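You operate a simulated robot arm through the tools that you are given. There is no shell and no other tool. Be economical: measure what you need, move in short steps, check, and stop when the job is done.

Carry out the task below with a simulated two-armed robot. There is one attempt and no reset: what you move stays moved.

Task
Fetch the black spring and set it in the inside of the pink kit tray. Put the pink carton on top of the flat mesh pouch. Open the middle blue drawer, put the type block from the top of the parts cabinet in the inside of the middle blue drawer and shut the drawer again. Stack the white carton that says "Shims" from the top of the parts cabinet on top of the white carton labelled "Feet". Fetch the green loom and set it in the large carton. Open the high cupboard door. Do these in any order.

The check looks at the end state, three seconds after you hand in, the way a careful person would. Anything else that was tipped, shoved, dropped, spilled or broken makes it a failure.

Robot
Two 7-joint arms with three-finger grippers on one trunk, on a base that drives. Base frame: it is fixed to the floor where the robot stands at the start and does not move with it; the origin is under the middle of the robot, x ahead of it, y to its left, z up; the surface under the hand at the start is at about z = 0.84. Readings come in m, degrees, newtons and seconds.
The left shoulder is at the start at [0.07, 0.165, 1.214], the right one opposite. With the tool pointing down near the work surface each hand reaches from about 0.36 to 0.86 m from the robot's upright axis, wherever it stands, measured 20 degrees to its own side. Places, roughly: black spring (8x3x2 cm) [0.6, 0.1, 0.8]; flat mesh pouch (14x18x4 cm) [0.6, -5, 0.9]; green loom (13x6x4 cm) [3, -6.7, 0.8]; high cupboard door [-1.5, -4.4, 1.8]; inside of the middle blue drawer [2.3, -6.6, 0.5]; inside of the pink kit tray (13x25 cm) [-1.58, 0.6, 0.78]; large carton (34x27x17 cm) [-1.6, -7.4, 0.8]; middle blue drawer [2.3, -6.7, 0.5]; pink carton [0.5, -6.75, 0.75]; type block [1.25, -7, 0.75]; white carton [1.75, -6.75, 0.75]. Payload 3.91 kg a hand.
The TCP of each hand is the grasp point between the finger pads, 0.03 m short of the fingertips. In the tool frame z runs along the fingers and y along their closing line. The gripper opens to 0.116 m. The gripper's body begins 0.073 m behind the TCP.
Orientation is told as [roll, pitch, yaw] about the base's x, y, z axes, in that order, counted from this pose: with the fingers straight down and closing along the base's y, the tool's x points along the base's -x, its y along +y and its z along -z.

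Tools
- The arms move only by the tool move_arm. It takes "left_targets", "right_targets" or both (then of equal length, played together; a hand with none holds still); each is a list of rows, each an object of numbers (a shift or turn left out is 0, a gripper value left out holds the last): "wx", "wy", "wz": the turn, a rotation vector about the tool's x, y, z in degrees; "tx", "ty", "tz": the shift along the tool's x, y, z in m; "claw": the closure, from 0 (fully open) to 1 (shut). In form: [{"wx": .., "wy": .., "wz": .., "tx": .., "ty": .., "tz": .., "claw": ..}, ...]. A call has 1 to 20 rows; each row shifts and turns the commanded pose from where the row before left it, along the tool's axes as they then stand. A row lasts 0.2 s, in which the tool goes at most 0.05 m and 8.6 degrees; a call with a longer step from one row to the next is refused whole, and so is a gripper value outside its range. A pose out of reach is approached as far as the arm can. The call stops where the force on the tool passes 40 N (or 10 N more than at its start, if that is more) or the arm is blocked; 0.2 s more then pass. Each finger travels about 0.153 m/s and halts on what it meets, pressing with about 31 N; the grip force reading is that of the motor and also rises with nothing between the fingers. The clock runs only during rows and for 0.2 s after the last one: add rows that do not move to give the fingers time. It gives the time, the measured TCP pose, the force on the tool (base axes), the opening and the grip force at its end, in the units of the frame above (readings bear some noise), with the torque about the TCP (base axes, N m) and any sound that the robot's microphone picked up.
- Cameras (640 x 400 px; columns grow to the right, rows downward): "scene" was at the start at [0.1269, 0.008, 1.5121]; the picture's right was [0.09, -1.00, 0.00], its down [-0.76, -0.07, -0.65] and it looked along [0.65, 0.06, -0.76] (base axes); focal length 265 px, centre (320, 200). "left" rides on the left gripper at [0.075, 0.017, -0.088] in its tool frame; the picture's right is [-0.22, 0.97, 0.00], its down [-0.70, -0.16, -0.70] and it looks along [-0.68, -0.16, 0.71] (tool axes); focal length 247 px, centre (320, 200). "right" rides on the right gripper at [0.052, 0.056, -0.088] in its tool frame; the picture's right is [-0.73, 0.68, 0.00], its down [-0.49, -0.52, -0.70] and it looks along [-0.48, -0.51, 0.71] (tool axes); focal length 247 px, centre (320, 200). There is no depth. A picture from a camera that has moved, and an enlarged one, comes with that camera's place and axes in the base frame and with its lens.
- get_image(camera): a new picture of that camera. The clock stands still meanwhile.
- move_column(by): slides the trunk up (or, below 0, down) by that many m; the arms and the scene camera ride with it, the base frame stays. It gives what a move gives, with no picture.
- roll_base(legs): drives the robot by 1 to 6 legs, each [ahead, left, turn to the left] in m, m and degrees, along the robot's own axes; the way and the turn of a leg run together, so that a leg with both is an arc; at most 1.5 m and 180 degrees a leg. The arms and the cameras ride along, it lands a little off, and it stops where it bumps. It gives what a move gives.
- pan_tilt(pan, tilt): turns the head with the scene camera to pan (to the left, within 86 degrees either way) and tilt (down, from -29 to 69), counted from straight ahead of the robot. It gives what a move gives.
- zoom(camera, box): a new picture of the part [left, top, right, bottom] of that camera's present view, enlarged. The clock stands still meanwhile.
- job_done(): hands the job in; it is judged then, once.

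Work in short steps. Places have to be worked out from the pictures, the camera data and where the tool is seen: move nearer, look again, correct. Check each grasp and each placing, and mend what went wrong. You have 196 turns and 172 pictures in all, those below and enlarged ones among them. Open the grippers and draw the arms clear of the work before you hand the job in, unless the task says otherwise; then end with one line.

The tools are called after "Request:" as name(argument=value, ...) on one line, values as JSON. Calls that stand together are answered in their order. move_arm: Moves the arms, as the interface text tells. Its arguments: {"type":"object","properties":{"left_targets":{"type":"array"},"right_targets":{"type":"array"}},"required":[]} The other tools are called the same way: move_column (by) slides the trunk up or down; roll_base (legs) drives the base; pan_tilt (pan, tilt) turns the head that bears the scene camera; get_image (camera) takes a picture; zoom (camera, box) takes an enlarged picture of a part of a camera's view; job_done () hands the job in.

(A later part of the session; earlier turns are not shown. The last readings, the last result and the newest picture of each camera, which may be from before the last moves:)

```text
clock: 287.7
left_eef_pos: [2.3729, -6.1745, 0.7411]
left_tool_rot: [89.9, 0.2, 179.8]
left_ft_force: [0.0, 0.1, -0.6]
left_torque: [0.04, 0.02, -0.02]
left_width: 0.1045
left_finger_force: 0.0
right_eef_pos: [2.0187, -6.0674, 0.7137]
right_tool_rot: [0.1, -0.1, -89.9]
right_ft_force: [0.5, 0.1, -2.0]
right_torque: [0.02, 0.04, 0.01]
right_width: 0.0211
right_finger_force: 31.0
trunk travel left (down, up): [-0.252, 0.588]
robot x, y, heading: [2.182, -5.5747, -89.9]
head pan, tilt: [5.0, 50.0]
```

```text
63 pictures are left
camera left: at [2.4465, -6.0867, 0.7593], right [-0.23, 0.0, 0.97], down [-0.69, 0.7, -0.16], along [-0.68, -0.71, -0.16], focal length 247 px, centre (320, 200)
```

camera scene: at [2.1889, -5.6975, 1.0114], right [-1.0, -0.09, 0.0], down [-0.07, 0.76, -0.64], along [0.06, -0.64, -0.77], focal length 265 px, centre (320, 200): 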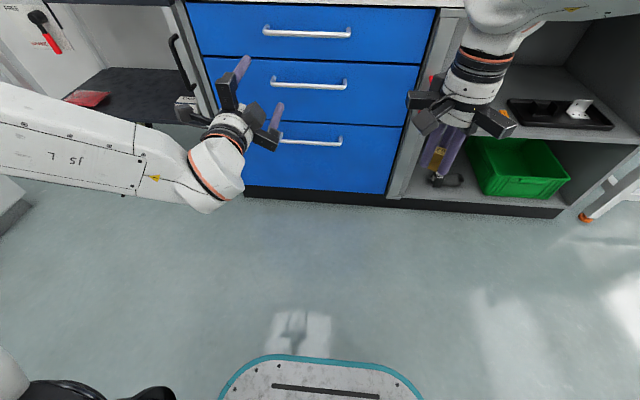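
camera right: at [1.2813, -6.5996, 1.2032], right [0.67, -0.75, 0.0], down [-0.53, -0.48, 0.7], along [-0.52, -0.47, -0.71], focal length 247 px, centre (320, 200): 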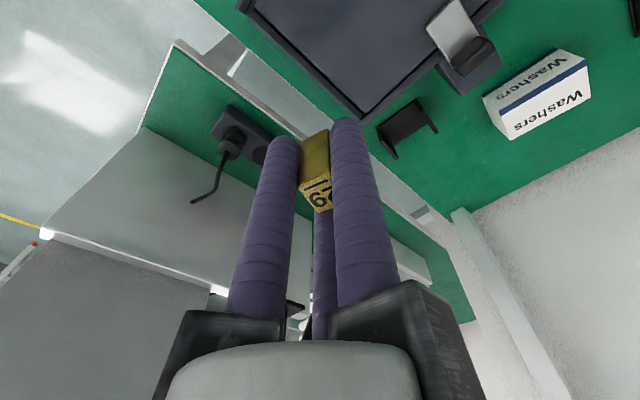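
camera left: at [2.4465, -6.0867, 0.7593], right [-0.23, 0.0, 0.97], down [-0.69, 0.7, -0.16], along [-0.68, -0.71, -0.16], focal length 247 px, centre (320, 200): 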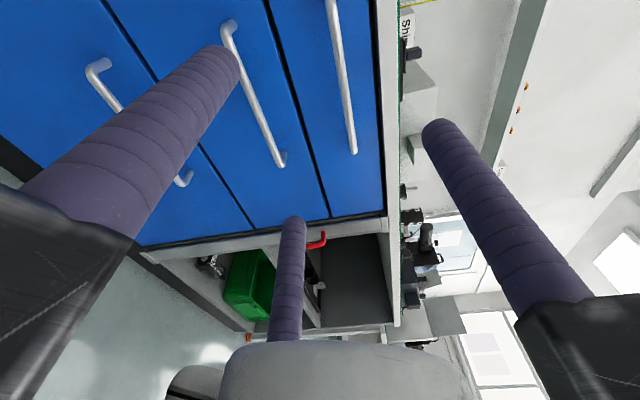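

The middle handle bar is at about x 2.19–2.40, y≈-6.465, z≈0.618. I'll lower/shift the left hand in line with it, drive 0.18 m nearer, and look.

Request:
move_arm(left_targets=[{"ty": -0.041, "claw": 0.3}, {"ty": -0.041}, {"ty": -0.041}, {"tx": -0.0365}, {"tx": -0.0365}, {}])

Request:
roll_base(legs=[[0.18, 0, 0]])

Request:
get_image(camera="left")

Request:
get_image(camera="scene")

```text
clock: 289.1
left_eef_pos: [2.2998, -6.1733, 0.6165]
left_tool_rot: [89.9, 0.0, 179.8]
left_ft_force: [0.4, -0.1, 0.2]
left_torque: [0.03, 0.02, 0.03]
left_width: 0.0811
left_finger_force: 0.1
right_eef_pos: [2.0201, -6.0674, 0.7133]
right_tool_rot: [0.1, 0.1, -89.9]
right_ft_force: [-0.4, -0.9, -1.0]
right_torque: [-0.02, 0.01, 0.02]
right_width: 0.0212
right_finger_force: 31.4
trunk travel left (down, up): [-0.252, 0.588]
robot x, y, heading: [2.1809, -5.5694, -89.7]
head pan, tilt: [5.0, 50.0]
```

```text
clock: 290.6
left_eef_pos: [2.2992, -6.3497, 0.616]
left_tool_rot: [89.9, 0.1, 179.6]
left_ft_force: [0.3, 0.6, -0.9]
left_torque: [-0.02, 0.01, -0.01]
left_width: 0.0809
left_finger_force: 0.2
right_eef_pos: [2.0188, -6.2435, 0.7134]
right_tool_rot: [0.1, 0.1, -90.0]
right_ft_force: [0.3, -0.4, -1.5]
right_torque: [0.0, 0.02, 0.02]
right_width: 0.0208
right_finger_force: 30.8
trunk travel left (down, up): [-0.252, 0.588]
robot x, y, heading: [2.1831, -5.7478, -90.0]
head pan, tilt: [5.0, 50.0]
```

```text
62 pictures are left
camera left: at [2.373, -6.261, 0.6343], right [-0.23, 0.0, 0.97], down [-0.69, 0.7, -0.16], along [-0.69, -0.71, -0.16], focal length 247 px, centre (320, 200)
```

left: 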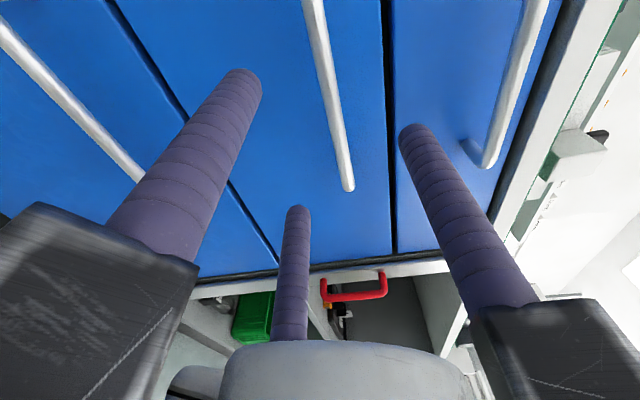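

```text
61 pictures are left
camera scene: at [2.1896, -5.874, 1.0112], right [-1.0, -0.09, 0.0], down [-0.07, 0.76, -0.64], along [0.06, -0.64, -0.77], focal length 265 px, centre (320, 200)
```

scene: 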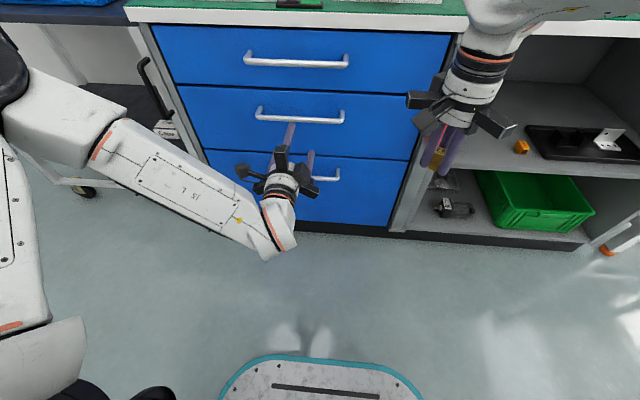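

Bar at y≈-6.46, z≈0.623 — inside the jaws' line. I'll advance 10 cm and close on it.

Request:
move_arm(left_targets=[{"ty": 0.003, "tz": 0.03}, {"tz": 0.03}, {"tz": 0.03}, {"tz": 0.01}, {}])

Request:
get_image(camera="left")

```text
clock: 291.8
left_eef_pos: [2.2975, -6.4479, 0.6208]
left_tool_rot: [89.9, 0.1, 179.7]
left_ft_force: [0.2, 1.1, 0.5]
left_torque: [-0.02, 0.0, 0.0]
left_width: 0.0812
left_finger_force: 0.0
right_eef_pos: [2.0177, -6.2429, 0.7138]
right_tool_rot: [0.1, 0.1, -90.0]
right_ft_force: [0.2, 0.0, -1.3]
right_torque: [0.03, 0.0, -0.03]
right_width: 0.021
right_finger_force: 30.3
trunk travel left (down, up): [-0.252, 0.588]
robot x, y, heading: [2.1806, -5.7481, -89.8]
head pan, tilt: [5.0, 50.0]
```

```text
60 pictures are left
camera left: at [2.3723, -6.3606, 0.6379], right [-0.23, 0.0, 0.97], down [-0.69, 0.7, -0.16], along [-0.69, -0.71, -0.16], focal length 247 px, centre (320, 200)
```

left: 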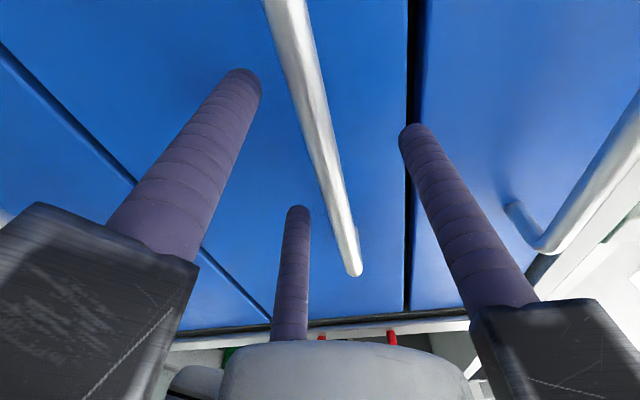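

The bar lies between the jaws; closing and test-pulling 2 cm.

Request:
move_arm(left_targets=[{"tz": 0.004}, {"claw": 0.7}, {"claw": 1}, {"claw": 1}, {"claw": 1}, {}, {"tz": -0.007}, {"tz": -0.007}, {"tz": -0.007}, {}])

Request:
get_image(camera="left")

```text
clock: 294.0
left_eef_pos: [2.3005, -6.4332, 0.6188]
left_tool_rot: [89.9, 0.1, 179.8]
left_ft_force: [10.3, -0.7, -11.9]
left_torque: [0.07, 0.08, 0.7]
left_width: 0.0232
left_finger_force: 44.8
right_eef_pos: [2.0192, -6.2444, 0.7124]
right_tool_rot: [0.1, 0.1, -89.9]
right_ft_force: [0.3, -0.2, -1.8]
right_torque: [-0.01, 0.0, -0.02]
right_width: 0.0208
right_finger_force: 30.8
trunk travel left (down, up): [-0.252, 0.588]
robot x, y, heading: [2.1798, -5.7453, -89.7]
head pan, tilt: [5.0, 50.0]
```

```text
59 pictures are left
camera left: at [2.3737, -6.3453, 0.6369], right [-0.23, 0.0, 0.97], down [-0.69, 0.7, -0.16], along [-0.68, -0.71, -0.16], focal length 247 px, centre (320, 200)
```

left: 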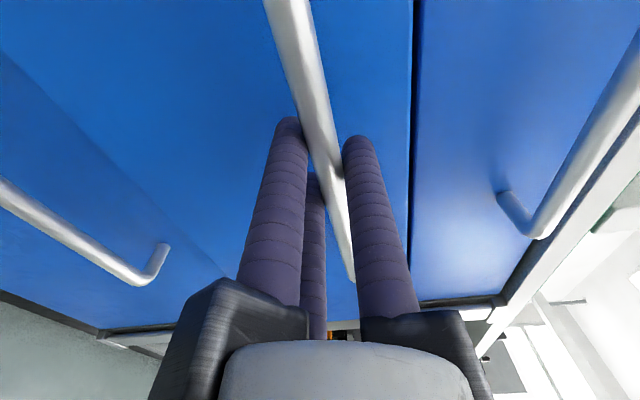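

The drawer follows. I'll pull it open by backing the base 0.24 m.

Request:
roll_base(legs=[[-0.24, 0, 0]])

Request:
get_image(camera="scene")

```text
clock: 295.7
left_eef_pos: [2.3004, -6.1965, 0.6181]
left_tool_rot: [89.8, 0.0, 179.8]
left_ft_force: [9.7, 0.2, -15.0]
left_torque: [0.18, 0.12, -0.8]
left_width: 0.0231
left_finger_force: 45.0
right_eef_pos: [2.0194, -6.0082, 0.7121]
right_tool_rot: [0.0, 0.2, -89.9]
right_ft_force: [0.2, 0.4, -1.1]
right_torque: [0.02, -0.02, 0.02]
right_width: 0.0211
right_finger_force: 31.0
trunk travel left (down, up): [-0.252, 0.588]
robot x, y, heading: [2.1849, -5.5116, -89.5]
head pan, tilt: [5.0, 50.0]
```

```text
58 pictures are left
camera scene: at [2.1895, -5.6385, 1.0111], right [-1.0, -0.09, 0.0], down [-0.07, 0.76, -0.64], along [0.06, -0.64, -0.77], focal length 265 px, centre (320, 200)
```

scene: 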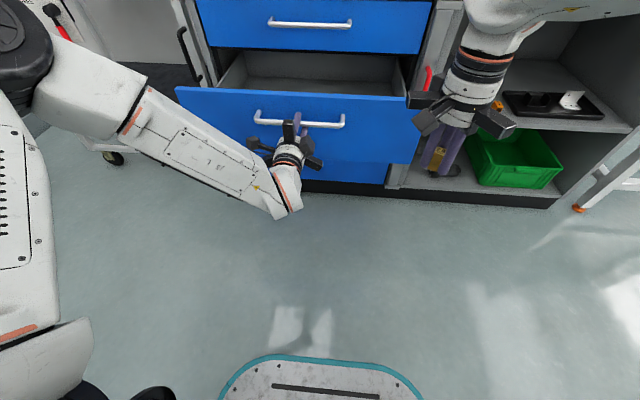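

The drawer is open ~24 cm. I'll release the handle, retract the left hand up and left, raise the right hand, then move closer.

Request:
move_arm(left_targets=[{"claw": 0.6}, {"claw": 0.3}, {}, {"tz": -0.03}, {"tz": -0.04}, {"tz": -0.04}, {"tx": 0.045}, {"tx": 0.045}, {"tx": 0.045}, {"tx": 0.045}, {"ty": 0.045}, {"ty": 0.045}, {"ty": 0.045}, {"ty": 0.045}, {"ty": 0.045}, {}], right_targets=[{}, {}, {}, {}, {}, {}, {}, {}, {}, {}, {"tz": -0.045}, {"tz": -0.045}, {"tz": -0.045}, {"tz": -0.01}, {}, {}])

Request:
get_image(camera="scene")

```text
clock: 299.1
left_eef_pos: [2.4654, -6.1011, 0.7409]
left_tool_rot: [90.3, 0.2, -177.0]
left_ft_force: [0.9, 0.0, 0.4]
left_torque: [0.01, -0.03, -0.01]
left_width: 0.0812
left_finger_force: 0.2
left hand out of reach, approached as far as the arm can: row 11, 13, 14, 15
right_eef_pos: [2.0175, -6.0085, 0.854]
right_tool_rot: [0.0, 0.1, -89.8]
right_ft_force: [-0.6, -0.7, -0.8]
right_torque: [0.01, -0.02, 0.03]
right_width: 0.0208
right_finger_force: 31.1
trunk travel left (down, up): [-0.252, 0.588]
robot x, y, heading: [2.1795, -5.5109, -89.5]
head pan, tilt: [5.0, 50.0]
```

```text
57 pictures are left
camera scene: at [2.189, -5.6379, 1.0111], right [-1.0, -0.09, 0.0], down [-0.07, 0.76, -0.64], along [0.06, -0.64, -0.77], focal length 265 px, centre (320, 200)
```

scene: 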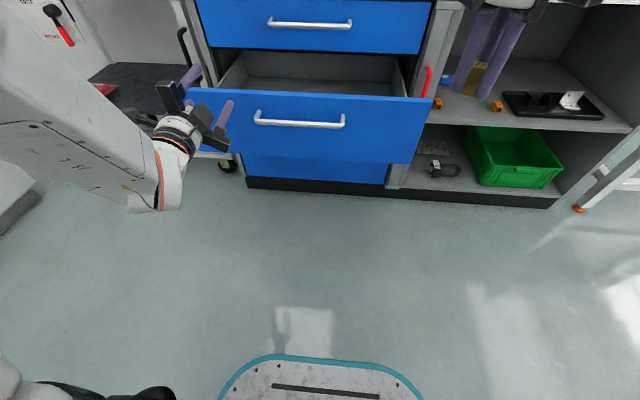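

I need the left hand further back before approaching; pulling it back 0.16 m.

Request:
move_arm(left_targets=[{"tz": -0.04}, {"tz": -0.04}, {"tz": -0.04}, {"tz": -0.04}, {"ty": 0.04}, {"ty": 0.04}, {}])

```text
clock: 300.7
left_eef_pos: [2.4359, -6.132, 0.7612]
left_tool_rot: [90.9, 0.1, -179.5]
left_ft_force: [0.5, 0.0, -0.1]
left_torque: [-0.01, 0.04, -0.03]
left_width: 0.0813
left_finger_force: 0.1
left hand out of reach, approached as far as the arm can: row 1, 2, 3, 4, 5, 6
right_eef_pos: [2.017, -6.0068, 0.8535]
right_tool_rot: [0.1, 0.1, -89.9]
right_ft_force: [1.1, 0.1, 0.4]
right_torque: [-0.03, 0.0, 0.0]
right_width: 0.0209
right_finger_force: 31.2
trunk travel left (down, up): [-0.252, 0.588]
robot x, y, heading: [2.1833, -5.5113, -89.9]
head pan, tilt: [5.0, 50.0]
```

I'll rotate the left hand back to pointing down, which frees its reach, then retract.

Request:
move_arm(left_targets=[{"wx": 8.5}, {"wx": 8.5}, {"wx": 8.5}, {"wx": 8.5}, {"wx": 8.5}, {"wx": 8.5}, {"wx": 8.5}, {"wx": 8.5}, {"wx": 8.5}, {"wx": 8.5}, {"wx": 5}, {}])

```text
clock: 303.3
left_eef_pos: [2.4216, -6.134, 0.7426]
left_tool_rot: [4.8, 0.0, -178.4]
left_ft_force: [0.0, 0.0, -1.0]
left_torque: [-0.02, 0.0, -0.02]
left_width: 0.0815
left_finger_force: 0.1
left hand out of reach, approached as far as the arm can: row 1
right_eef_pos: [2.0161, -6.0062, 0.8552]
right_tool_rot: [0.2, 0.1, -89.8]
right_ft_force: [-0.1, -0.1, -0.6]
right_torque: [0.0, -0.01, 0.01]
right_width: 0.0208
right_finger_force: 31.0
trunk travel left (down, up): [-0.252, 0.588]
robot x, y, heading: [2.1814, -5.5108, -89.7]
head pan, tilt: [5.0, 50.0]
```

Now raise and retract the left hand, then drive 0.22 m forward with the right hand held high.

Request:
move_arm(left_targets=[{"wx": 4.8}, {"tz": -0.04}, {"tz": -0.04}, {"tz": -0.04}, {"tz": -0.04}, {"ty": -0.04}, {"ty": -0.04}, {"ty": -0.04}, {"ty": -0.03}, {}])

Request:
roll_base(legs=[[0.22, 0, 0]])

Request:
pan_tilt(pan=0, tilt=50)

Request:
get_image(camera="scene")

```text
clock: 305.5
left_eef_pos: [2.4177, -5.9839, 0.9023]
left_tool_rot: [0.0, 0.1, -178.3]
left_ft_force: [-0.4, -0.5, 0.9]
left_torque: [-0.01, 0.02, -0.04]
left_width: 0.0811
left_finger_force: 0.0
right_eef_pos: [2.0161, -6.0074, 0.8554]
right_tool_rot: [0.1, 0.2, -89.9]
right_ft_force: [0.1, 0.4, -0.8]
right_torque: [0.01, 0.02, 0.04]
right_width: 0.0207
right_finger_force: 31.3
trunk travel left (down, up): [-0.252, 0.588]
robot x, y, heading: [2.1842, -5.5107, -89.4]
head pan, tilt: [5.0, 50.0]
```

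```text
clock: 307.2
left_eef_pos: [2.4168, -6.204, 0.9019]
left_tool_rot: [-0.2, 0.0, -178.5]
left_ft_force: [-0.1, -0.5, -0.1]
left_torque: [0.03, -0.02, 0.01]
left_width: 0.0815
left_finger_force: 0.0
right_eef_pos: [2.0164, -6.2251, 0.8551]
right_tool_rot: [0.1, 0.1, -90.0]
right_ft_force: [-0.1, -0.5, -1.6]
right_torque: [-0.01, -0.02, -0.02]
right_width: 0.0209
right_finger_force: 30.7
trunk travel left (down, up): [-0.252, 0.588]
robot x, y, heading: [2.1851, -5.7293, -89.5]
head pan, tilt: [5.0, 50.0]
```

```text
clock: 307.9
left_eef_pos: [2.417, -6.2028, 0.9039]
left_tool_rot: [-0.1, 0.0, -178.4]
left_ft_force: [-0.3, 0.4, 0.6]
left_torque: [-0.02, 0.02, -0.02]
left_width: 0.0812
left_finger_force: 0.1
right_eef_pos: [2.0153, -6.2247, 0.8552]
right_tool_rot: [0.1, 0.1, -90.1]
right_ft_force: [-0.7, -0.8, -1.5]
right_torque: [0.01, 0.0, 0.01]
right_width: 0.021
right_finger_force: 30.3
trunk travel left (down, up): [-0.252, 0.588]
robot x, y, heading: [2.185, -5.7261, -89.6]
head pan, tilt: [0.0, 50.0]
```

```text
56 pictures are left
camera scene: at [2.1827, -5.8546, 1.0113], right [-1.0, 0.0, 0.0], down [0.0, 0.77, -0.64], along [0.0, -0.64, -0.77], focal length 265 px, centre (320, 200)
```

scene: 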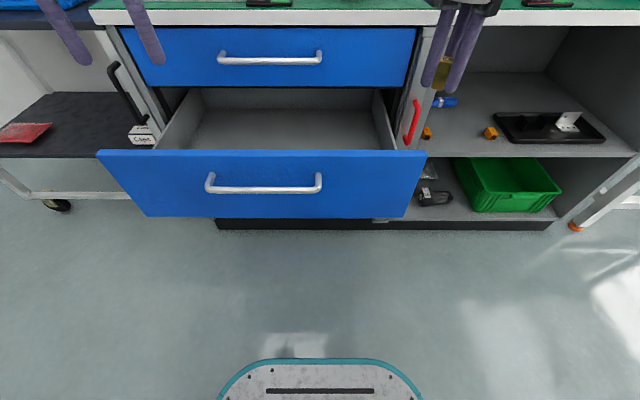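

Drawer interior is visible and empty. I'll move the block over it at about (2.22, -6.345), then lower.

Request:
move_arm(right_targets=[{"ty": 0.04}, {"ty": 0.04}, {"ty": 0.04}, {"ty": 0.04}, {"ty": 0.04}, {"tx": -0.04}, {"tx": -0.04}, {"tx": -0.04}, {"tz": 0.04}, {"tz": 0.04}, {"tz": 0.04}, {}])

Request:
get_image(camera="right")

Request:
get_image(camera="scene")

```text
clock: 310.5
left_eef_pos: [2.4166, -6.2028, 0.9043]
left_tool_rot: [-0.2, 0.0, -178.6]
left_ft_force: [0.5, -0.2, 0.4]
left_torque: [0.06, -0.01, 0.0]
left_width: 0.0814
left_finger_force: 0.1
right_eef_pos: [2.2139, -6.341, 0.7363]
right_tool_rot: [0.0, 0.1, -89.9]
right_ft_force: [-0.1, 0.0, -1.3]
right_torque: [-0.03, -0.01, 0.02]
right_width: 0.0208
right_finger_force: 31.4
trunk travel left (down, up): [-0.252, 0.588]
robot x, y, heading: [2.1827, -5.7318, -89.6]
head pan, tilt: [0.0, 50.0]
```

```text
55 pictures are left
camera right: at [2.2704, -6.2879, 0.8249], right [0.68, -0.73, 0.0], down [-0.52, -0.49, 0.7], along [-0.51, -0.48, -0.72], focal length 247 px, centre (320, 200)
```

right: 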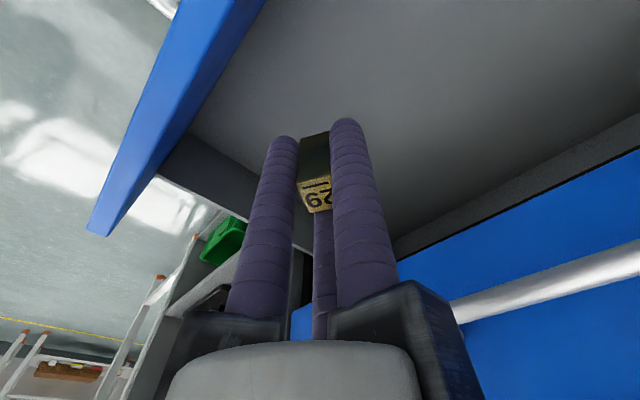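

```text
54 pictures are left
camera scene: at [2.1828, -5.8546, 1.0114], right [-1.0, 0.0, 0.0], down [0.0, 0.77, -0.64], along [0.0, -0.64, -0.77], focal length 265 px, centre (320, 200)
```

scene: 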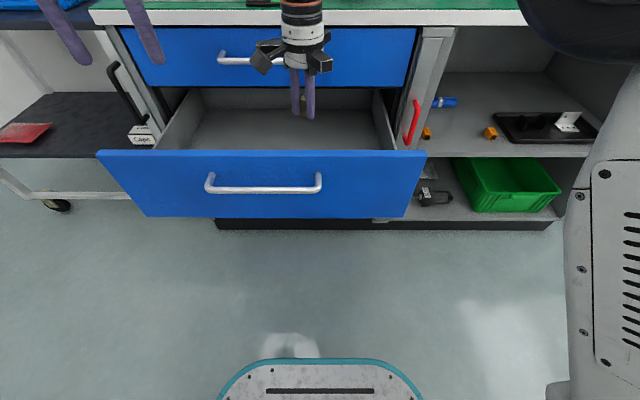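

Above the drawer interior. Lowering stepwise.

Request:
move_arm(right_targets=[{"tz": 0.04}, {"tz": 0.04}, {"tz": 0.03}, {"tz": 0.02}, {"tz": 0.01}, {}])

Request:
get_image(camera="right")

```text
clock: 311.9
left_eef_pos: [2.4155, -6.2036, 0.9033]
left_tool_rot: [-0.1, 0.1, -178.4]
left_ft_force: [0.6, 0.6, 0.8]
left_torque: [-0.01, -0.01, -0.03]
left_width: 0.0813
left_finger_force: 0.0
right_eef_pos: [2.2148, -6.3417, 0.5922]
right_tool_rot: [0.1, 0.2, -90.0]
right_ft_force: [-0.1, 0.5, -1.2]
right_torque: [0.0, 0.0, -0.02]
right_width: 0.021
right_finger_force: 30.9
trunk travel left (down, up): [-0.252, 0.588]
robot x, y, heading: [2.1835, -5.7285, -90.0]
head pan, tilt: [0.0, 50.0]
```

```text
53 pictures are left
camera right: at [2.2713, -6.2897, 0.6814], right [0.68, -0.73, 0.0], down [-0.52, -0.49, 0.7], along [-0.51, -0.48, -0.72], focal length 247 px, centre (320, 200)
```

right: 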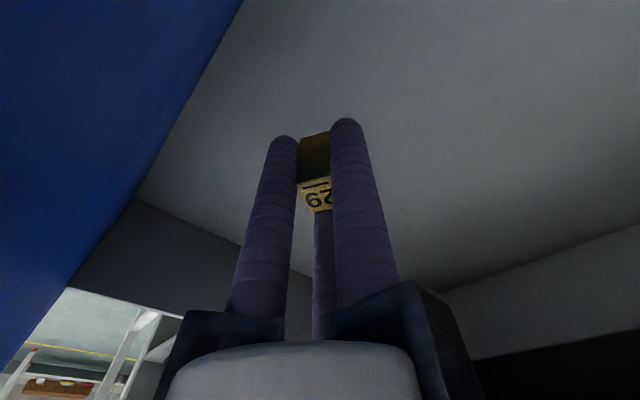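

Still free; continue gently.

Request:
move_arm(right_targets=[{"tz": 0.01}, {"tz": 0.01}, {"tz": 0.008}, {"tz": 0.007}, {"tz": 0.006}, {}])

```text
clock: 312.4
left_eef_pos: [2.4174, -6.2026, 0.9025]
left_tool_rot: [0.0, 0.0, -178.4]
left_ft_force: [0.6, -0.1, -0.3]
left_torque: [0.0, -0.01, -0.01]
left_width: 0.081
left_finger_force: 0.0
right_eef_pos: [2.215, -6.3452, 0.5871]
right_tool_rot: [0.4, -0.9, -90.1]
right_ft_force: [0.6, -0.5, 20.2]
right_torque: [1.66, 0.75, -0.02]
right_width: 0.0209
right_finger_force: 30.7
trunk travel left (down, up): [-0.252, 0.588]
robot x, y, heading: [2.1826, -5.7278, -89.6]
head pan, tilt: [0.0, 50.0]
stopped in row 2 (right hand): the force on the tool passed its limit at 50 N (the readings are from after the stop); the commanded pose is now the measured one
```

Contact with the drawer floor. I'll ease up 3 mm, open, and withdraw.

Request:
move_arm(right_targets=[{"tz": -0.003}, {"claw": 0.8}, {"claw": 0.6}, {"claw": 0.6}, {"tz": -0.03}, {"tz": -0.04}, {"tz": -0.04}, {"tz": -0.04}, {"tz": -0.04}, {"tz": -0.04}, {"tx": 0.04}, {"tx": 0.04}, {"tx": 0.04}, {"ty": -0.04}, {"ty": -0.04}, {"ty": -0.04}, {"ty": -0.04}, {}])

Request:
get_image(camera="scene")

```text
clock: 316.2
left_eef_pos: [2.4168, -6.2028, 0.9037]
left_tool_rot: [-0.1, 0.0, -178.5]
left_ft_force: [-0.9, 0.7, -0.2]
left_torque: [-0.01, -0.02, 0.02]
left_width: 0.0811
left_finger_force: 0.0
right_eef_pos: [2.0541, -6.2214, 0.8178]
right_tool_rot: [0.2, -0.6, -90.1]
right_ft_force: [-0.6, -0.5, 0.7]
right_torque: [-0.02, 0.0, 0.0]
right_width: 0.0466
right_finger_force: 0.1
trunk travel left (down, up): [-0.252, 0.588]
robot x, y, heading: [2.186, -5.73, -89.9]
head pan, tilt: [0.0, 50.0]
```

```text
52 pictures are left
camera scene: at [2.1832, -5.8546, 1.0113], right [-1.0, 0.0, 0.0], down [0.0, 0.77, -0.64], along [0.0, -0.64, -0.77], focal length 265 px, centre (320, 200)
```

scene: 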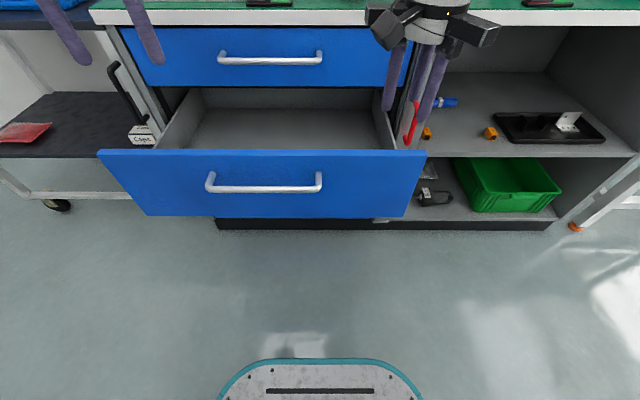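

The block should be hidden behind the front panel; I'll check with the right camera that the fingers are empty and raise the trunk a bit to see inside.

Request:
move_column(by=0.3)

Request:
get_image(camera="scene")

```text
clock: 319.2
left_eef_pos: [2.4175, -6.204, 1.2027]
left_tool_rot: [-0.1, 0.1, -178.6]
left_ft_force: [-0.2, 0.2, 0.3]
left_torque: [0.02, 0.0, 0.0]
left_width: 0.081
left_finger_force: 0.0
right_eef_pos: [2.0536, -6.2216, 1.1167]
right_tool_rot: [0.3, -0.5, -90.0]
right_ft_force: [-0.4, 0.6, -0.1]
right_torque: [-0.03, 0.01, -0.01]
right_width: 0.0464
right_finger_force: 0.1
trunk travel left (down, up): [-0.552, 0.288]
robot x, y, heading: [2.1812, -5.7299, -89.7]
head pan, tilt: [0.0, 50.0]
```

```text
51 pictures are left
camera scene: at [2.1828, -5.8548, 1.3113], right [-1.0, 0.0, 0.0], down [0.0, 0.77, -0.64], along [0.0, -0.64, -0.77], focal length 265 px, centre (320, 200)
```

scene: 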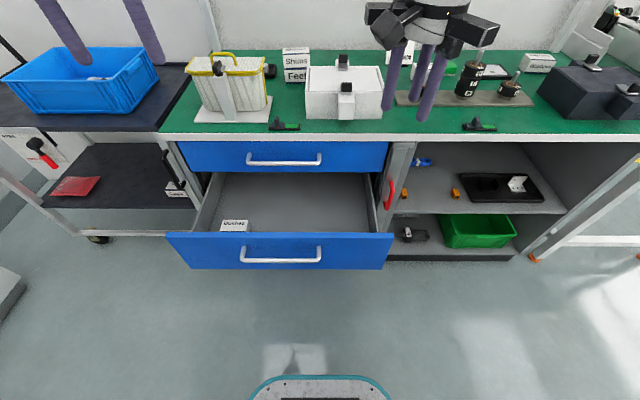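

Request:
zoom(camera="scene", box=[200, 160, 400, 280])

Request:
get_image(camera="right")

```text
3.20 times, centred on (300, 220) of scene
camera zoom: at [2.1828, -5.8548, 1.3113], right [-1.0, 0.0, 0.0], down [0.0, 0.77, -0.64], along [0.0, -0.64, -0.77], focal length 847 px, centre (384, 136)
```

zoom: 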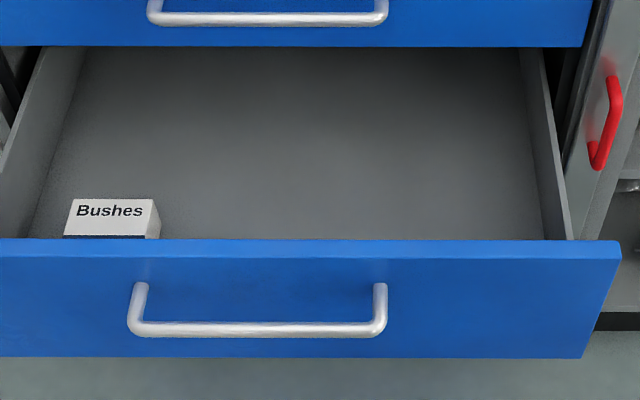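

```text
49 pictures are left
camera right: at [2.1098, -6.1684, 1.2056], right [0.68, -0.73, 0.01], down [-0.53, -0.48, 0.7], along [-0.51, -0.48, -0.71], focal length 247 px, centre (320, 200)
```

right: 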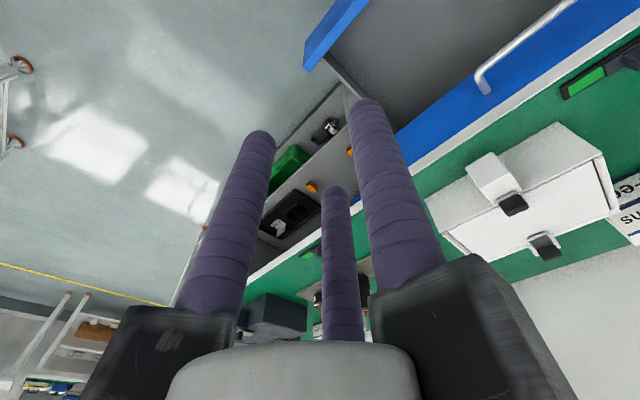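

The block isn't visible yet; I'll raise the trunk further for a steeper view behind the panel.

Request:
move_column(by=0.28)

Request:
pan_tilt(pan=0, tilt=62)

Request:
zoom(camera="scene", box=[200, 100, 440, 250])

```text
clock: 322.0
left_eef_pos: [2.4161, -6.204, 1.4824]
left_tool_rot: [-0.1, 0.0, -178.4]
left_ft_force: [0.1, -0.5, -0.3]
left_torque: [0.03, 0.02, 0.01]
left_width: 0.081
left_finger_force: 0.0
right_eef_pos: [2.0535, -6.2225, 1.3969]
right_tool_rot: [0.3, -0.5, -90.0]
right_ft_force: [0.2, 0.3, -0.5]
right_torque: [-0.02, 0.02, 0.01]
right_width: 0.0464
right_finger_force: 0.1
trunk travel left (down, up): [-0.832, 0.008]
robot x, y, heading: [2.1819, -5.7275, -89.8]
head pan, tilt: [0.0, 50.0]
```

```text
clock: 322.8
left_eef_pos: [2.4181, -6.2035, 1.4828]
left_tool_rot: [-0.1, 0.0, -178.5]
left_ft_force: [-0.3, 1.4, 0.6]
left_torque: [0.0, 0.02, 0.02]
left_width: 0.0811
left_finger_force: 0.1
right_eef_pos: [2.0533, -6.2223, 1.3972]
right_tool_rot: [0.4, -0.6, -90.0]
right_ft_force: [0.2, -0.7, -0.3]
right_torque: [-0.02, 0.01, 0.02]
right_width: 0.0461
right_finger_force: 0.0
trunk travel left (down, up): [-0.832, 0.008]
robot x, y, heading: [2.1832, -5.7272, -89.9]
head pan, tilt: [0.0, 62.0]
```

```text
2.67 times, centred on (320, 175) of scene
camera zoom: at [2.1827, -5.8422, 1.5765], right [-1.0, 0.0, 0.0], down [0.0, 0.88, -0.47], along [0.0, -0.47, -0.88], focal length 706 px, centre (320, 267)
```

zoom: 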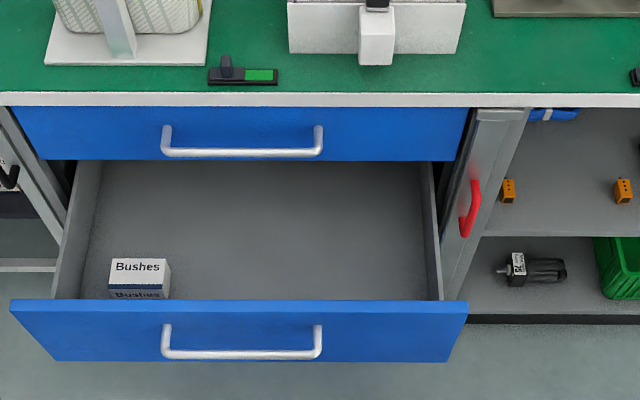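

The hand's jaw likely touched the front panel, so the block dropped a few cm and may lie right behind the panel. Checking with the left camera.

Request:
get_image(camera="left")

```text
47 pictures are left
camera left: at [2.4913, -6.2185, 1.5719], right [-0.2, -0.98, 0.0], down [-0.7, 0.14, 0.7], along [-0.69, 0.14, -0.71], focal length 247 px, centre (320, 200)
```

left: 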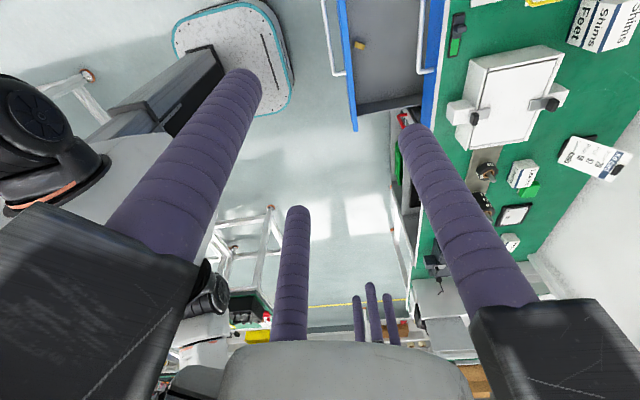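

The block is in the drawer, near the front panel. To shut it, I'll back off, turn the left hand to point forward with fingers closed, and lower the trunk.

Request:
roll_base(legs=[[-0.3, 0, 0]])

Request:
move_arm(left_targets=[{"tz": 0.04, "claw": 1}, {"tz": 0.04}, {"tz": 0.04}, {"tz": 0.04}, {"ty": 0.045}, {"ty": 0.045}, {"ty": 0.045}, {"tx": -0.04}, {"wx": -8.5}, {"wx": -8.5}, {"wx": -8.5}, {"wx": -8.5}, {"wx": -8.5}, {"wx": -8.5}, {"wx": -8.5}, {"wx": -8.5}, {"wx": -8.5}, {"wx": -8.5}])

Request:
move_arm(left_targets=[{"wx": -5}, {"tx": -0.045}, {"tx": -0.035}, {"ty": -0.045}, {"ty": -0.045}, {"ty": -0.03}, {}])

Request:
move_column(by=-0.63)

Request:
pan_tilt(pan=5, tilt=45)

Request:
get_image(camera="scene")

```text
clock: 324.9
left_eef_pos: [2.4195, -5.8936, 1.4812]
left_tool_rot: [-0.3, 0.0, -178.0]
left_ft_force: [-1.0, 0.0, 0.3]
left_torque: [0.05, 0.03, 0.0]
left_width: 0.0811
left_finger_force: 0.1
right_eef_pos: [2.0554, -5.9166, 1.3957]
right_tool_rot: [0.3, -0.4, -89.5]
right_ft_force: [0.0, 0.0, -0.3]
right_torque: [0.01, -0.01, 0.02]
right_width: 0.0465
right_finger_force: 0.1
trunk travel left (down, up): [-0.832, 0.008]
robot x, y, heading: [2.1793, -5.4195, -89.1]
head pan, tilt: [0.0, 62.0]
```

```text
clock: 328.7
left_eef_pos: [2.3847, -6.0286, 1.3217]
left_tool_rot: [85.0, 0.0, -178.0]
left_ft_force: [0.3, -0.5, -0.6]
left_torque: [0.0, -0.01, 0.03]
left_width: 0.0091
left_finger_force: 31.3
right_eef_pos: [2.0557, -5.9156, 1.3966]
right_tool_rot: [0.3, -0.5, -89.4]
right_ft_force: [-0.1, 0.3, -0.7]
right_torque: [0.02, -0.02, 0.04]
right_width: 0.0464
right_finger_force: 0.0
trunk travel left (down, up): [-0.832, 0.008]
robot x, y, heading: [2.1798, -5.4179, -89.2]
head pan, tilt: [0.0, 62.0]
```

```text
clock: 330.3
left_eef_pos: [2.3043, -6.032, 1.2019]
left_tool_rot: [90.0, 0.0, -178.0]
left_ft_force: [0.0, -0.3, 0.4]
left_torque: [-0.01, -0.01, -0.03]
left_width: 0.0089
left_finger_force: 30.6
right_eef_pos: [2.0561, -5.9131, 1.3952]
right_tool_rot: [0.2, -0.4, -89.3]
right_ft_force: [0.1, -0.4, -0.6]
right_torque: [0.02, 0.01, 0.02]
right_width: 0.0464
right_finger_force: 0.1
trunk travel left (down, up): [-0.832, 0.008]
robot x, y, heading: [2.1827, -5.4199, -89.2]
head pan, tilt: [0.0, 62.0]
```

```text
refused: -0.63 is not a number from -0.4 to 0.4
```

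```text
clock: 331.1
left_eef_pos: [2.3033, -6.0325, 1.2009]
left_tool_rot: [89.9, 0.0, -177.9]
left_ft_force: [0.0, -0.4, -0.2]
left_torque: [0.0, 0.03, 0.0]
left_width: 0.0092
left_finger_force: 30.5
right_eef_pos: [2.0568, -5.915, 1.3971]
right_tool_rot: [0.3, -0.5, -89.4]
right_ft_force: [0.3, 0.2, -0.9]
right_torque: [0.01, -0.01, -0.01]
right_width: 0.0466
right_finger_force: 0.1
trunk travel left (down, up): [-0.832, 0.008]
robot x, y, heading: [2.1815, -5.4178, -89.1]
head pan, tilt: [5.0, 45.0]
```

```text
46 pictures are left
camera scene: at [2.1883, -5.5497, 1.5982], right [-0.99, -0.1, 0.0], down [-0.07, 0.7, -0.71], along [0.07, -0.7, -0.71], focal length 265 px, centre (320, 200)
```

scene: 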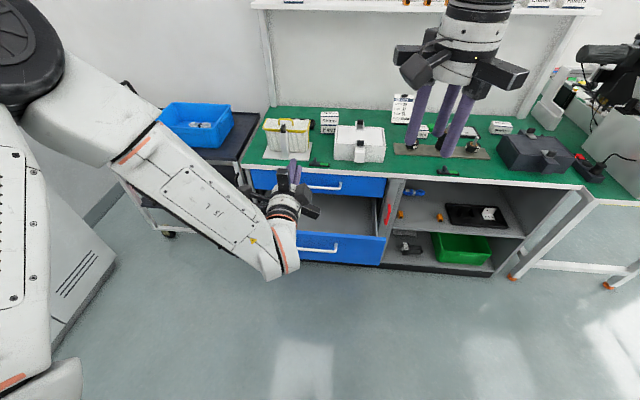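

Lowering the trunk in two steps, then driving forward to push the drawer.

Request:
move_column(by=-0.4)

Request:
move_column(by=-0.24)

Request:
roll_base(legs=[[0.38, 0, -0.8]])

Request:
get_image(camera="scene")

```text
clock: 334.9
left_eef_pos: [2.3031, -6.0313, 0.802]
left_tool_rot: [89.9, -0.1, -177.9]
left_ft_force: [-0.5, -0.4, -0.2]
left_torque: [-0.01, -0.01, -0.02]
left_width: 0.0094
left_finger_force: 31.3
right_eef_pos: [2.0564, -5.9142, 0.997]
right_tool_rot: [0.3, -0.6, -89.4]
right_ft_force: [-0.1, -0.9, -0.3]
right_torque: [-0.01, 0.0, -0.01]
right_width: 0.0465
right_finger_force: 0.1
trunk travel left (down, up): [-0.432, 0.408]
robot x, y, heading: [2.1806, -5.4176, -88.8]
head pan, tilt: [5.0, 45.0]
```

```text
clock: 337.4
left_eef_pos: [2.305, -6.0325, 0.5609]
left_tool_rot: [90.0, 0.0, -177.9]
left_ft_force: [-0.3, 0.4, 0.7]
left_torque: [0.0, 0.01, 0.01]
left_width: 0.0093
left_finger_force: 31.2
right_eef_pos: [2.0558, -5.9142, 0.7569]
right_tool_rot: [0.2, -0.5, -89.4]
right_ft_force: [-0.1, -0.5, -0.7]
right_torque: [0.0, 0.01, 0.0]
right_width: 0.0462
right_finger_force: 0.1
trunk travel left (down, up): [-0.192, 0.648]
robot x, y, heading: [2.1761, -5.421, -89.4]
head pan, tilt: [5.0, 45.0]
```

```text
clock: 339.8
left_eef_pos: [2.3032, -6.421, 0.5616]
left_tool_rot: [89.9, 0.0, -178.4]
left_ft_force: [-0.9, -0.3, -0.2]
left_torque: [0.01, 0.0, -0.01]
left_width: 0.009
left_finger_force: 45.1
right_eef_pos: [2.0556, -6.3018, 0.7578]
right_tool_rot: [0.3, -0.6, -90.0]
right_ft_force: [-0.4, 0.3, 0.2]
right_torque: [0.04, -0.01, -0.01]
right_width: 0.0465
right_finger_force: 0.0
trunk travel left (down, up): [-0.192, 0.648]
robot x, y, heading: [2.1848, -5.8098, -89.7]
head pan, tilt: [5.0, 45.0]
```

```text
45 pictures are left
camera scene: at [2.1913, -5.9379, 0.9582], right [-1.0, -0.09, 0.0], down [-0.07, 0.7, -0.71], along [0.07, -0.7, -0.71], focal length 265 px, centre (320, 200)
```

scene: 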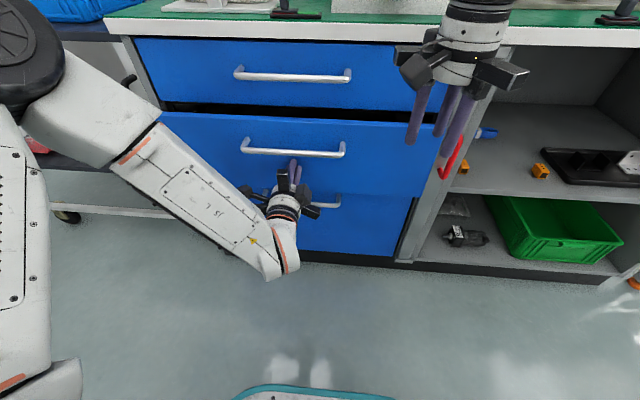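

Almost shut. I'll push the rest with the arm in small steps until resistance.

Request:
move_arm(left_targets=[{"tz": 0.01}, {"tz": 0.01}, {"tz": 0.01}, {"tz": 0.01}, {"tz": 0.01}, {"tz": 0.006}, {"tz": 0.005}, {"tz": 0.005}, {}])

Request:
get_image(camera="scene")

```text
clock: 341.4
left_eef_pos: [2.3034, -6.4749, 0.56]
left_tool_rot: [89.7, 0.2, -178.7]
left_ft_force: [0.0, 13.5, 2.6]
left_torque: [0.01, -0.15, -0.12]
left_width: 0.0089
left_finger_force: 45.3
right_eef_pos: [2.0563, -6.2994, 0.7575]
right_tool_rot: [0.2, -0.6, -89.9]
right_ft_force: [-0.8, -0.3, -0.1]
right_torque: [-0.01, 0.03, 0.02]
right_width: 0.0465
right_finger_force: 0.0
trunk travel left (down, up): [-0.192, 0.648]
robot x, y, heading: [2.1862, -5.8057, -89.5]
head pan, tilt: [5.0, 45.0]
stopped in row 7 (left hand): the force on the tool passed its limit at 48 N (the readings are from after the stop); the commanded pose is now the measured one
```

```text
44 pictures are left
camera scene: at [2.1916, -5.9356, 0.9585], right [-1.0, -0.1, 0.0], down [-0.07, 0.7, -0.71], along [0.07, -0.7, -0.71], focal length 265 px, centre (320, 200)
```

scene: 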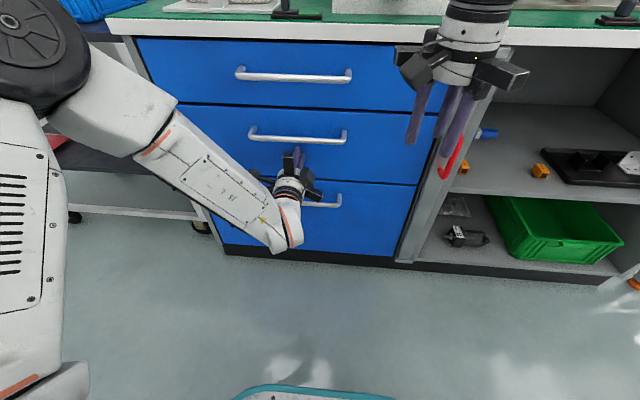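

Drawer shut. I'll back off, raise the trunk, and set the left hand pointing down again.

Request:
roll_base(legs=[[-0.35, 0, 0]])

Request:
move_column(by=0.4)

Request:
move_arm(left_targets=[{"wx": 8.5}, {"wx": 8.5}, {"wx": 8.5}, {"wx": 8.5}, {"wx": 8.5}, {"wx": 8.5}, {"wx": 8.5}, {"wx": 8.5}, {"wx": 8.5}, {"wx": 8.5}, {"wx": 5}, {"tz": -0.04, "claw": 0}, {"tz": -0.04}, {"tz": -0.04}, {"tz": -0.04}, {"ty": -0.04}, {"ty": -0.04}, {"tx": 0.04}, {}])

Request:
move_column(by=0.24)

Request:
pan_tilt(pan=25, tilt=35)

Request:
get_image(camera="scene")

```text
clock: 343.7
left_eef_pos: [2.3028, -6.1246, 0.5587]
left_tool_rot: [89.6, 0.2, -178.5]
left_ft_force: [-0.2, -0.2, -0.3]
left_torque: [-0.02, 0.02, -0.02]
left_width: 0.009
left_finger_force: 44.6
right_eef_pos: [2.0547, -5.9498, 0.7569]
right_tool_rot: [0.3, -0.4, -89.6]
right_ft_force: [0.2, 0.3, 0.0]
right_torque: [-0.01, 0.02, -0.01]
right_width: 0.0463
right_finger_force: 0.0
trunk travel left (down, up): [-0.192, 0.648]
robot x, y, heading: [2.1844, -5.4555, -89.5]
head pan, tilt: [5.0, 45.0]
```

```text
clock: 347.5
left_eef_pos: [2.3034, -6.1235, 0.9596]
left_tool_rot: [89.6, 0.1, -178.5]
left_ft_force: [-0.2, 0.2, 0.2]
left_torque: [0.04, 0.0, 0.03]
left_width: 0.0089
left_finger_force: 45.1
right_eef_pos: [2.0542, -5.9507, 1.1573]
right_tool_rot: [0.3, -0.5, -89.5]
right_ft_force: [-0.3, 0.2, -0.9]
right_torque: [-0.03, -0.03, -0.02]
right_width: 0.0463
right_finger_force: 0.0
trunk travel left (down, up): [-0.592, 0.248]
robot x, y, heading: [2.1797, -5.4553, -89.2]
head pan, tilt: [5.0, 45.0]
```

```text
clock: 351.5
left_eef_pos: [2.339, -6.0438, 1.1185]
left_tool_rot: [-0.4, 0.2, -178.3]
left_ft_force: [0.1, 0.9, 0.0]
left_torque: [-0.01, -0.05, -0.01]
left_width: 0.116
left_finger_force: 0.1
right_eef_pos: [2.0525, -5.9496, 1.1564]
right_tool_rot: [0.3, -0.6, -89.6]
right_ft_force: [-0.9, -1.2, 0.8]
right_torque: [0.02, -0.02, 0.0]
right_width: 0.0465
right_finger_force: 0.1
trunk travel left (down, up): [-0.592, 0.248]
robot x, y, heading: [2.1774, -5.4533, -89.6]
head pan, tilt: [5.0, 45.0]
```

```text
clock: 354.0
left_eef_pos: [2.3405, -6.0455, 1.3586]
left_tool_rot: [-0.4, 0.1, -178.4]
left_ft_force: [0.4, -1.7, -0.2]
left_torque: [0.02, 0.0, 0.02]
left_width: 0.1159
left_finger_force: 0.2
right_eef_pos: [2.0541, -5.9501, 1.3967]
right_tool_rot: [0.4, -0.4, -89.6]
right_ft_force: [-0.3, -0.2, 0.3]
right_torque: [-0.02, 0.02, 0.02]
right_width: 0.0461
right_finger_force: 0.2
trunk travel left (down, up): [-0.832, 0.008]
robot x, y, heading: [2.1789, -5.4562, -89.4]
head pan, tilt: [5.0, 45.0]
```

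```text
clock: 354.8
left_eef_pos: [2.3402, -6.0451, 1.3578]
left_tool_rot: [-0.4, 0.1, -178.3]
left_ft_force: [0.7, -0.3, 0.2]
left_torque: [-0.03, 0.01, -0.01]
left_width: 0.1159
left_finger_force: 0.1
right_eef_pos: [2.0536, -5.9507, 1.3971]
right_tool_rot: [0.4, -0.5, -89.6]
right_ft_force: [0.8, 0.3, -0.2]
right_torque: [0.0, -0.02, -0.05]
right_width: 0.0464
right_finger_force: 0.0
trunk travel left (down, up): [-0.832, 0.008]
robot x, y, heading: [2.1775, -5.4565, -89.3]
head pan, tilt: [25.0, 35.0]
```

```text
43 pictures are left
camera scene: at [2.2187, -5.5846, 1.613], right [-0.9, -0.43, 0.0], down [-0.25, 0.52, -0.82], along [0.35, -0.74, -0.57], focal length 265 px, centre (320, 200)
```

scene: 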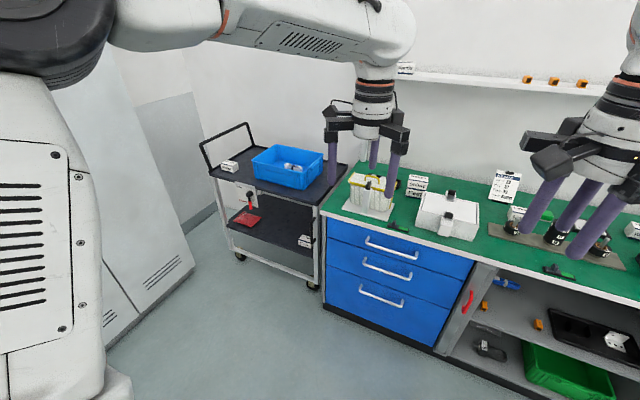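

Cart with the blue bin at about (2.96, -6.72). I'll drive there and look into the bin.

Request:
roll_base(legs=[[0, 0.68, 0], [0.6, 0, -0.6]])

Request:
pan_tilt(pan=8, tilt=48)

Request:
get_image(camera="scene")

Request:
get_image(camera="left")

```text
clock: 361.6
left_eef_pos: [3.0042, -6.6531, 1.3598]
left_tool_rot: [-0.3, 0.0, -179.9]
left_ft_force: [0.3, -0.5, -0.6]
left_torque: [-0.02, -0.01, 0.01]
left_width: 0.1162
left_finger_force: 0.1
right_eef_pos: [2.7226, -6.5526, 1.3979]
right_tool_rot: [0.3, -0.7, -91.1]
right_ft_force: [0.3, 0.2, 0.4]
right_torque: [-0.03, 0.01, 0.02]
right_width: 0.0462
right_finger_force: 0.1
trunk travel left (down, up): [-0.832, 0.008]
robot x, y, heading: [2.861, -6.0614, -90.6]
head pan, tilt: [25.0, 35.0]
```

```text
clock: 362.4
left_eef_pos: [3.006, -6.6545, 1.3581]
left_tool_rot: [-0.3, 0.2, -180.0]
left_ft_force: [-0.5, -0.1, 0.0]
left_torque: [-0.03, 0.02, 0.0]
left_width: 0.1161
left_finger_force: 0.0
right_eef_pos: [2.723, -6.5533, 1.3961]
right_tool_rot: [0.3, -0.5, -91.2]
right_ft_force: [0.0, 0.0, 0.1]
right_torque: [0.03, 0.04, -0.03]
right_width: 0.0462
right_finger_force: 0.2
trunk travel left (down, up): [-0.832, 0.008]
robot x, y, heading: [2.8623, -6.0663, -91.0]
head pan, tilt: [8.0, 48.0]
```

```text
42 pictures are left
camera scene: at [2.8701, -6.1902, 1.594], right [-0.99, -0.12, 0.0], down [-0.09, 0.74, -0.67], along [0.08, -0.66, -0.74], focal length 265 px, centre (320, 200)
```

scene: 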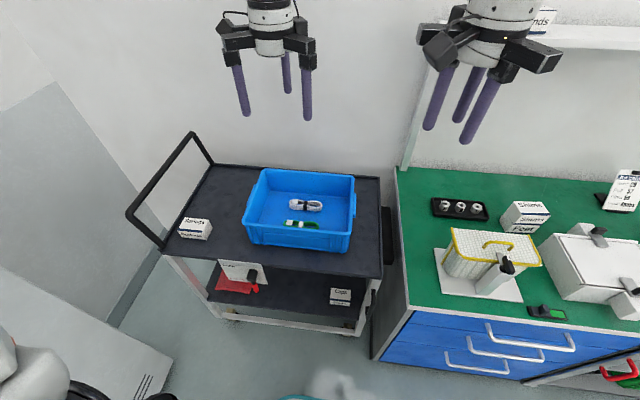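

```text
41 pictures are left
camera left: at [3.0788, -6.6729, 1.4463], right [-0.22, -0.97, -0.01], down [-0.7, 0.15, 0.7], along [-0.68, 0.16, -0.71], focal length 247 px, centre (320, 200)
```

left: 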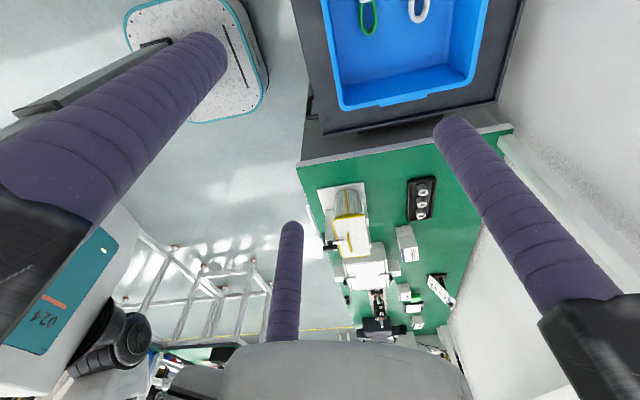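

Request:
zoom(camera="scene", box=[230, 160, 370, 260])

```text
4.00 times, centred on (300, 210) of scene
camera zoom: at [2.8701, -6.1902, 1.594], right [-0.99, -0.12, 0.0], down [-0.09, 0.74, -0.67], along [0.08, -0.66, -0.74], focal length 1058 px, centre (400, 160)
```

zoom: 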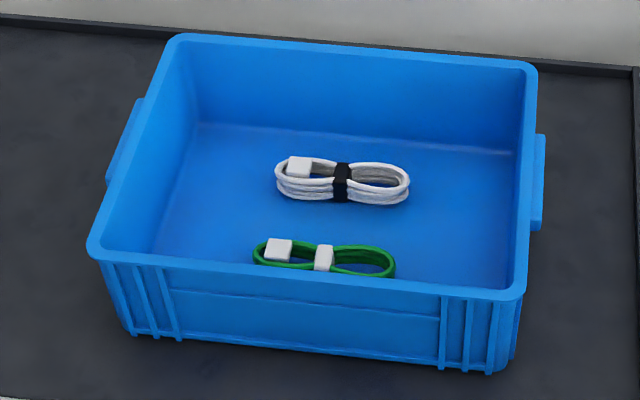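

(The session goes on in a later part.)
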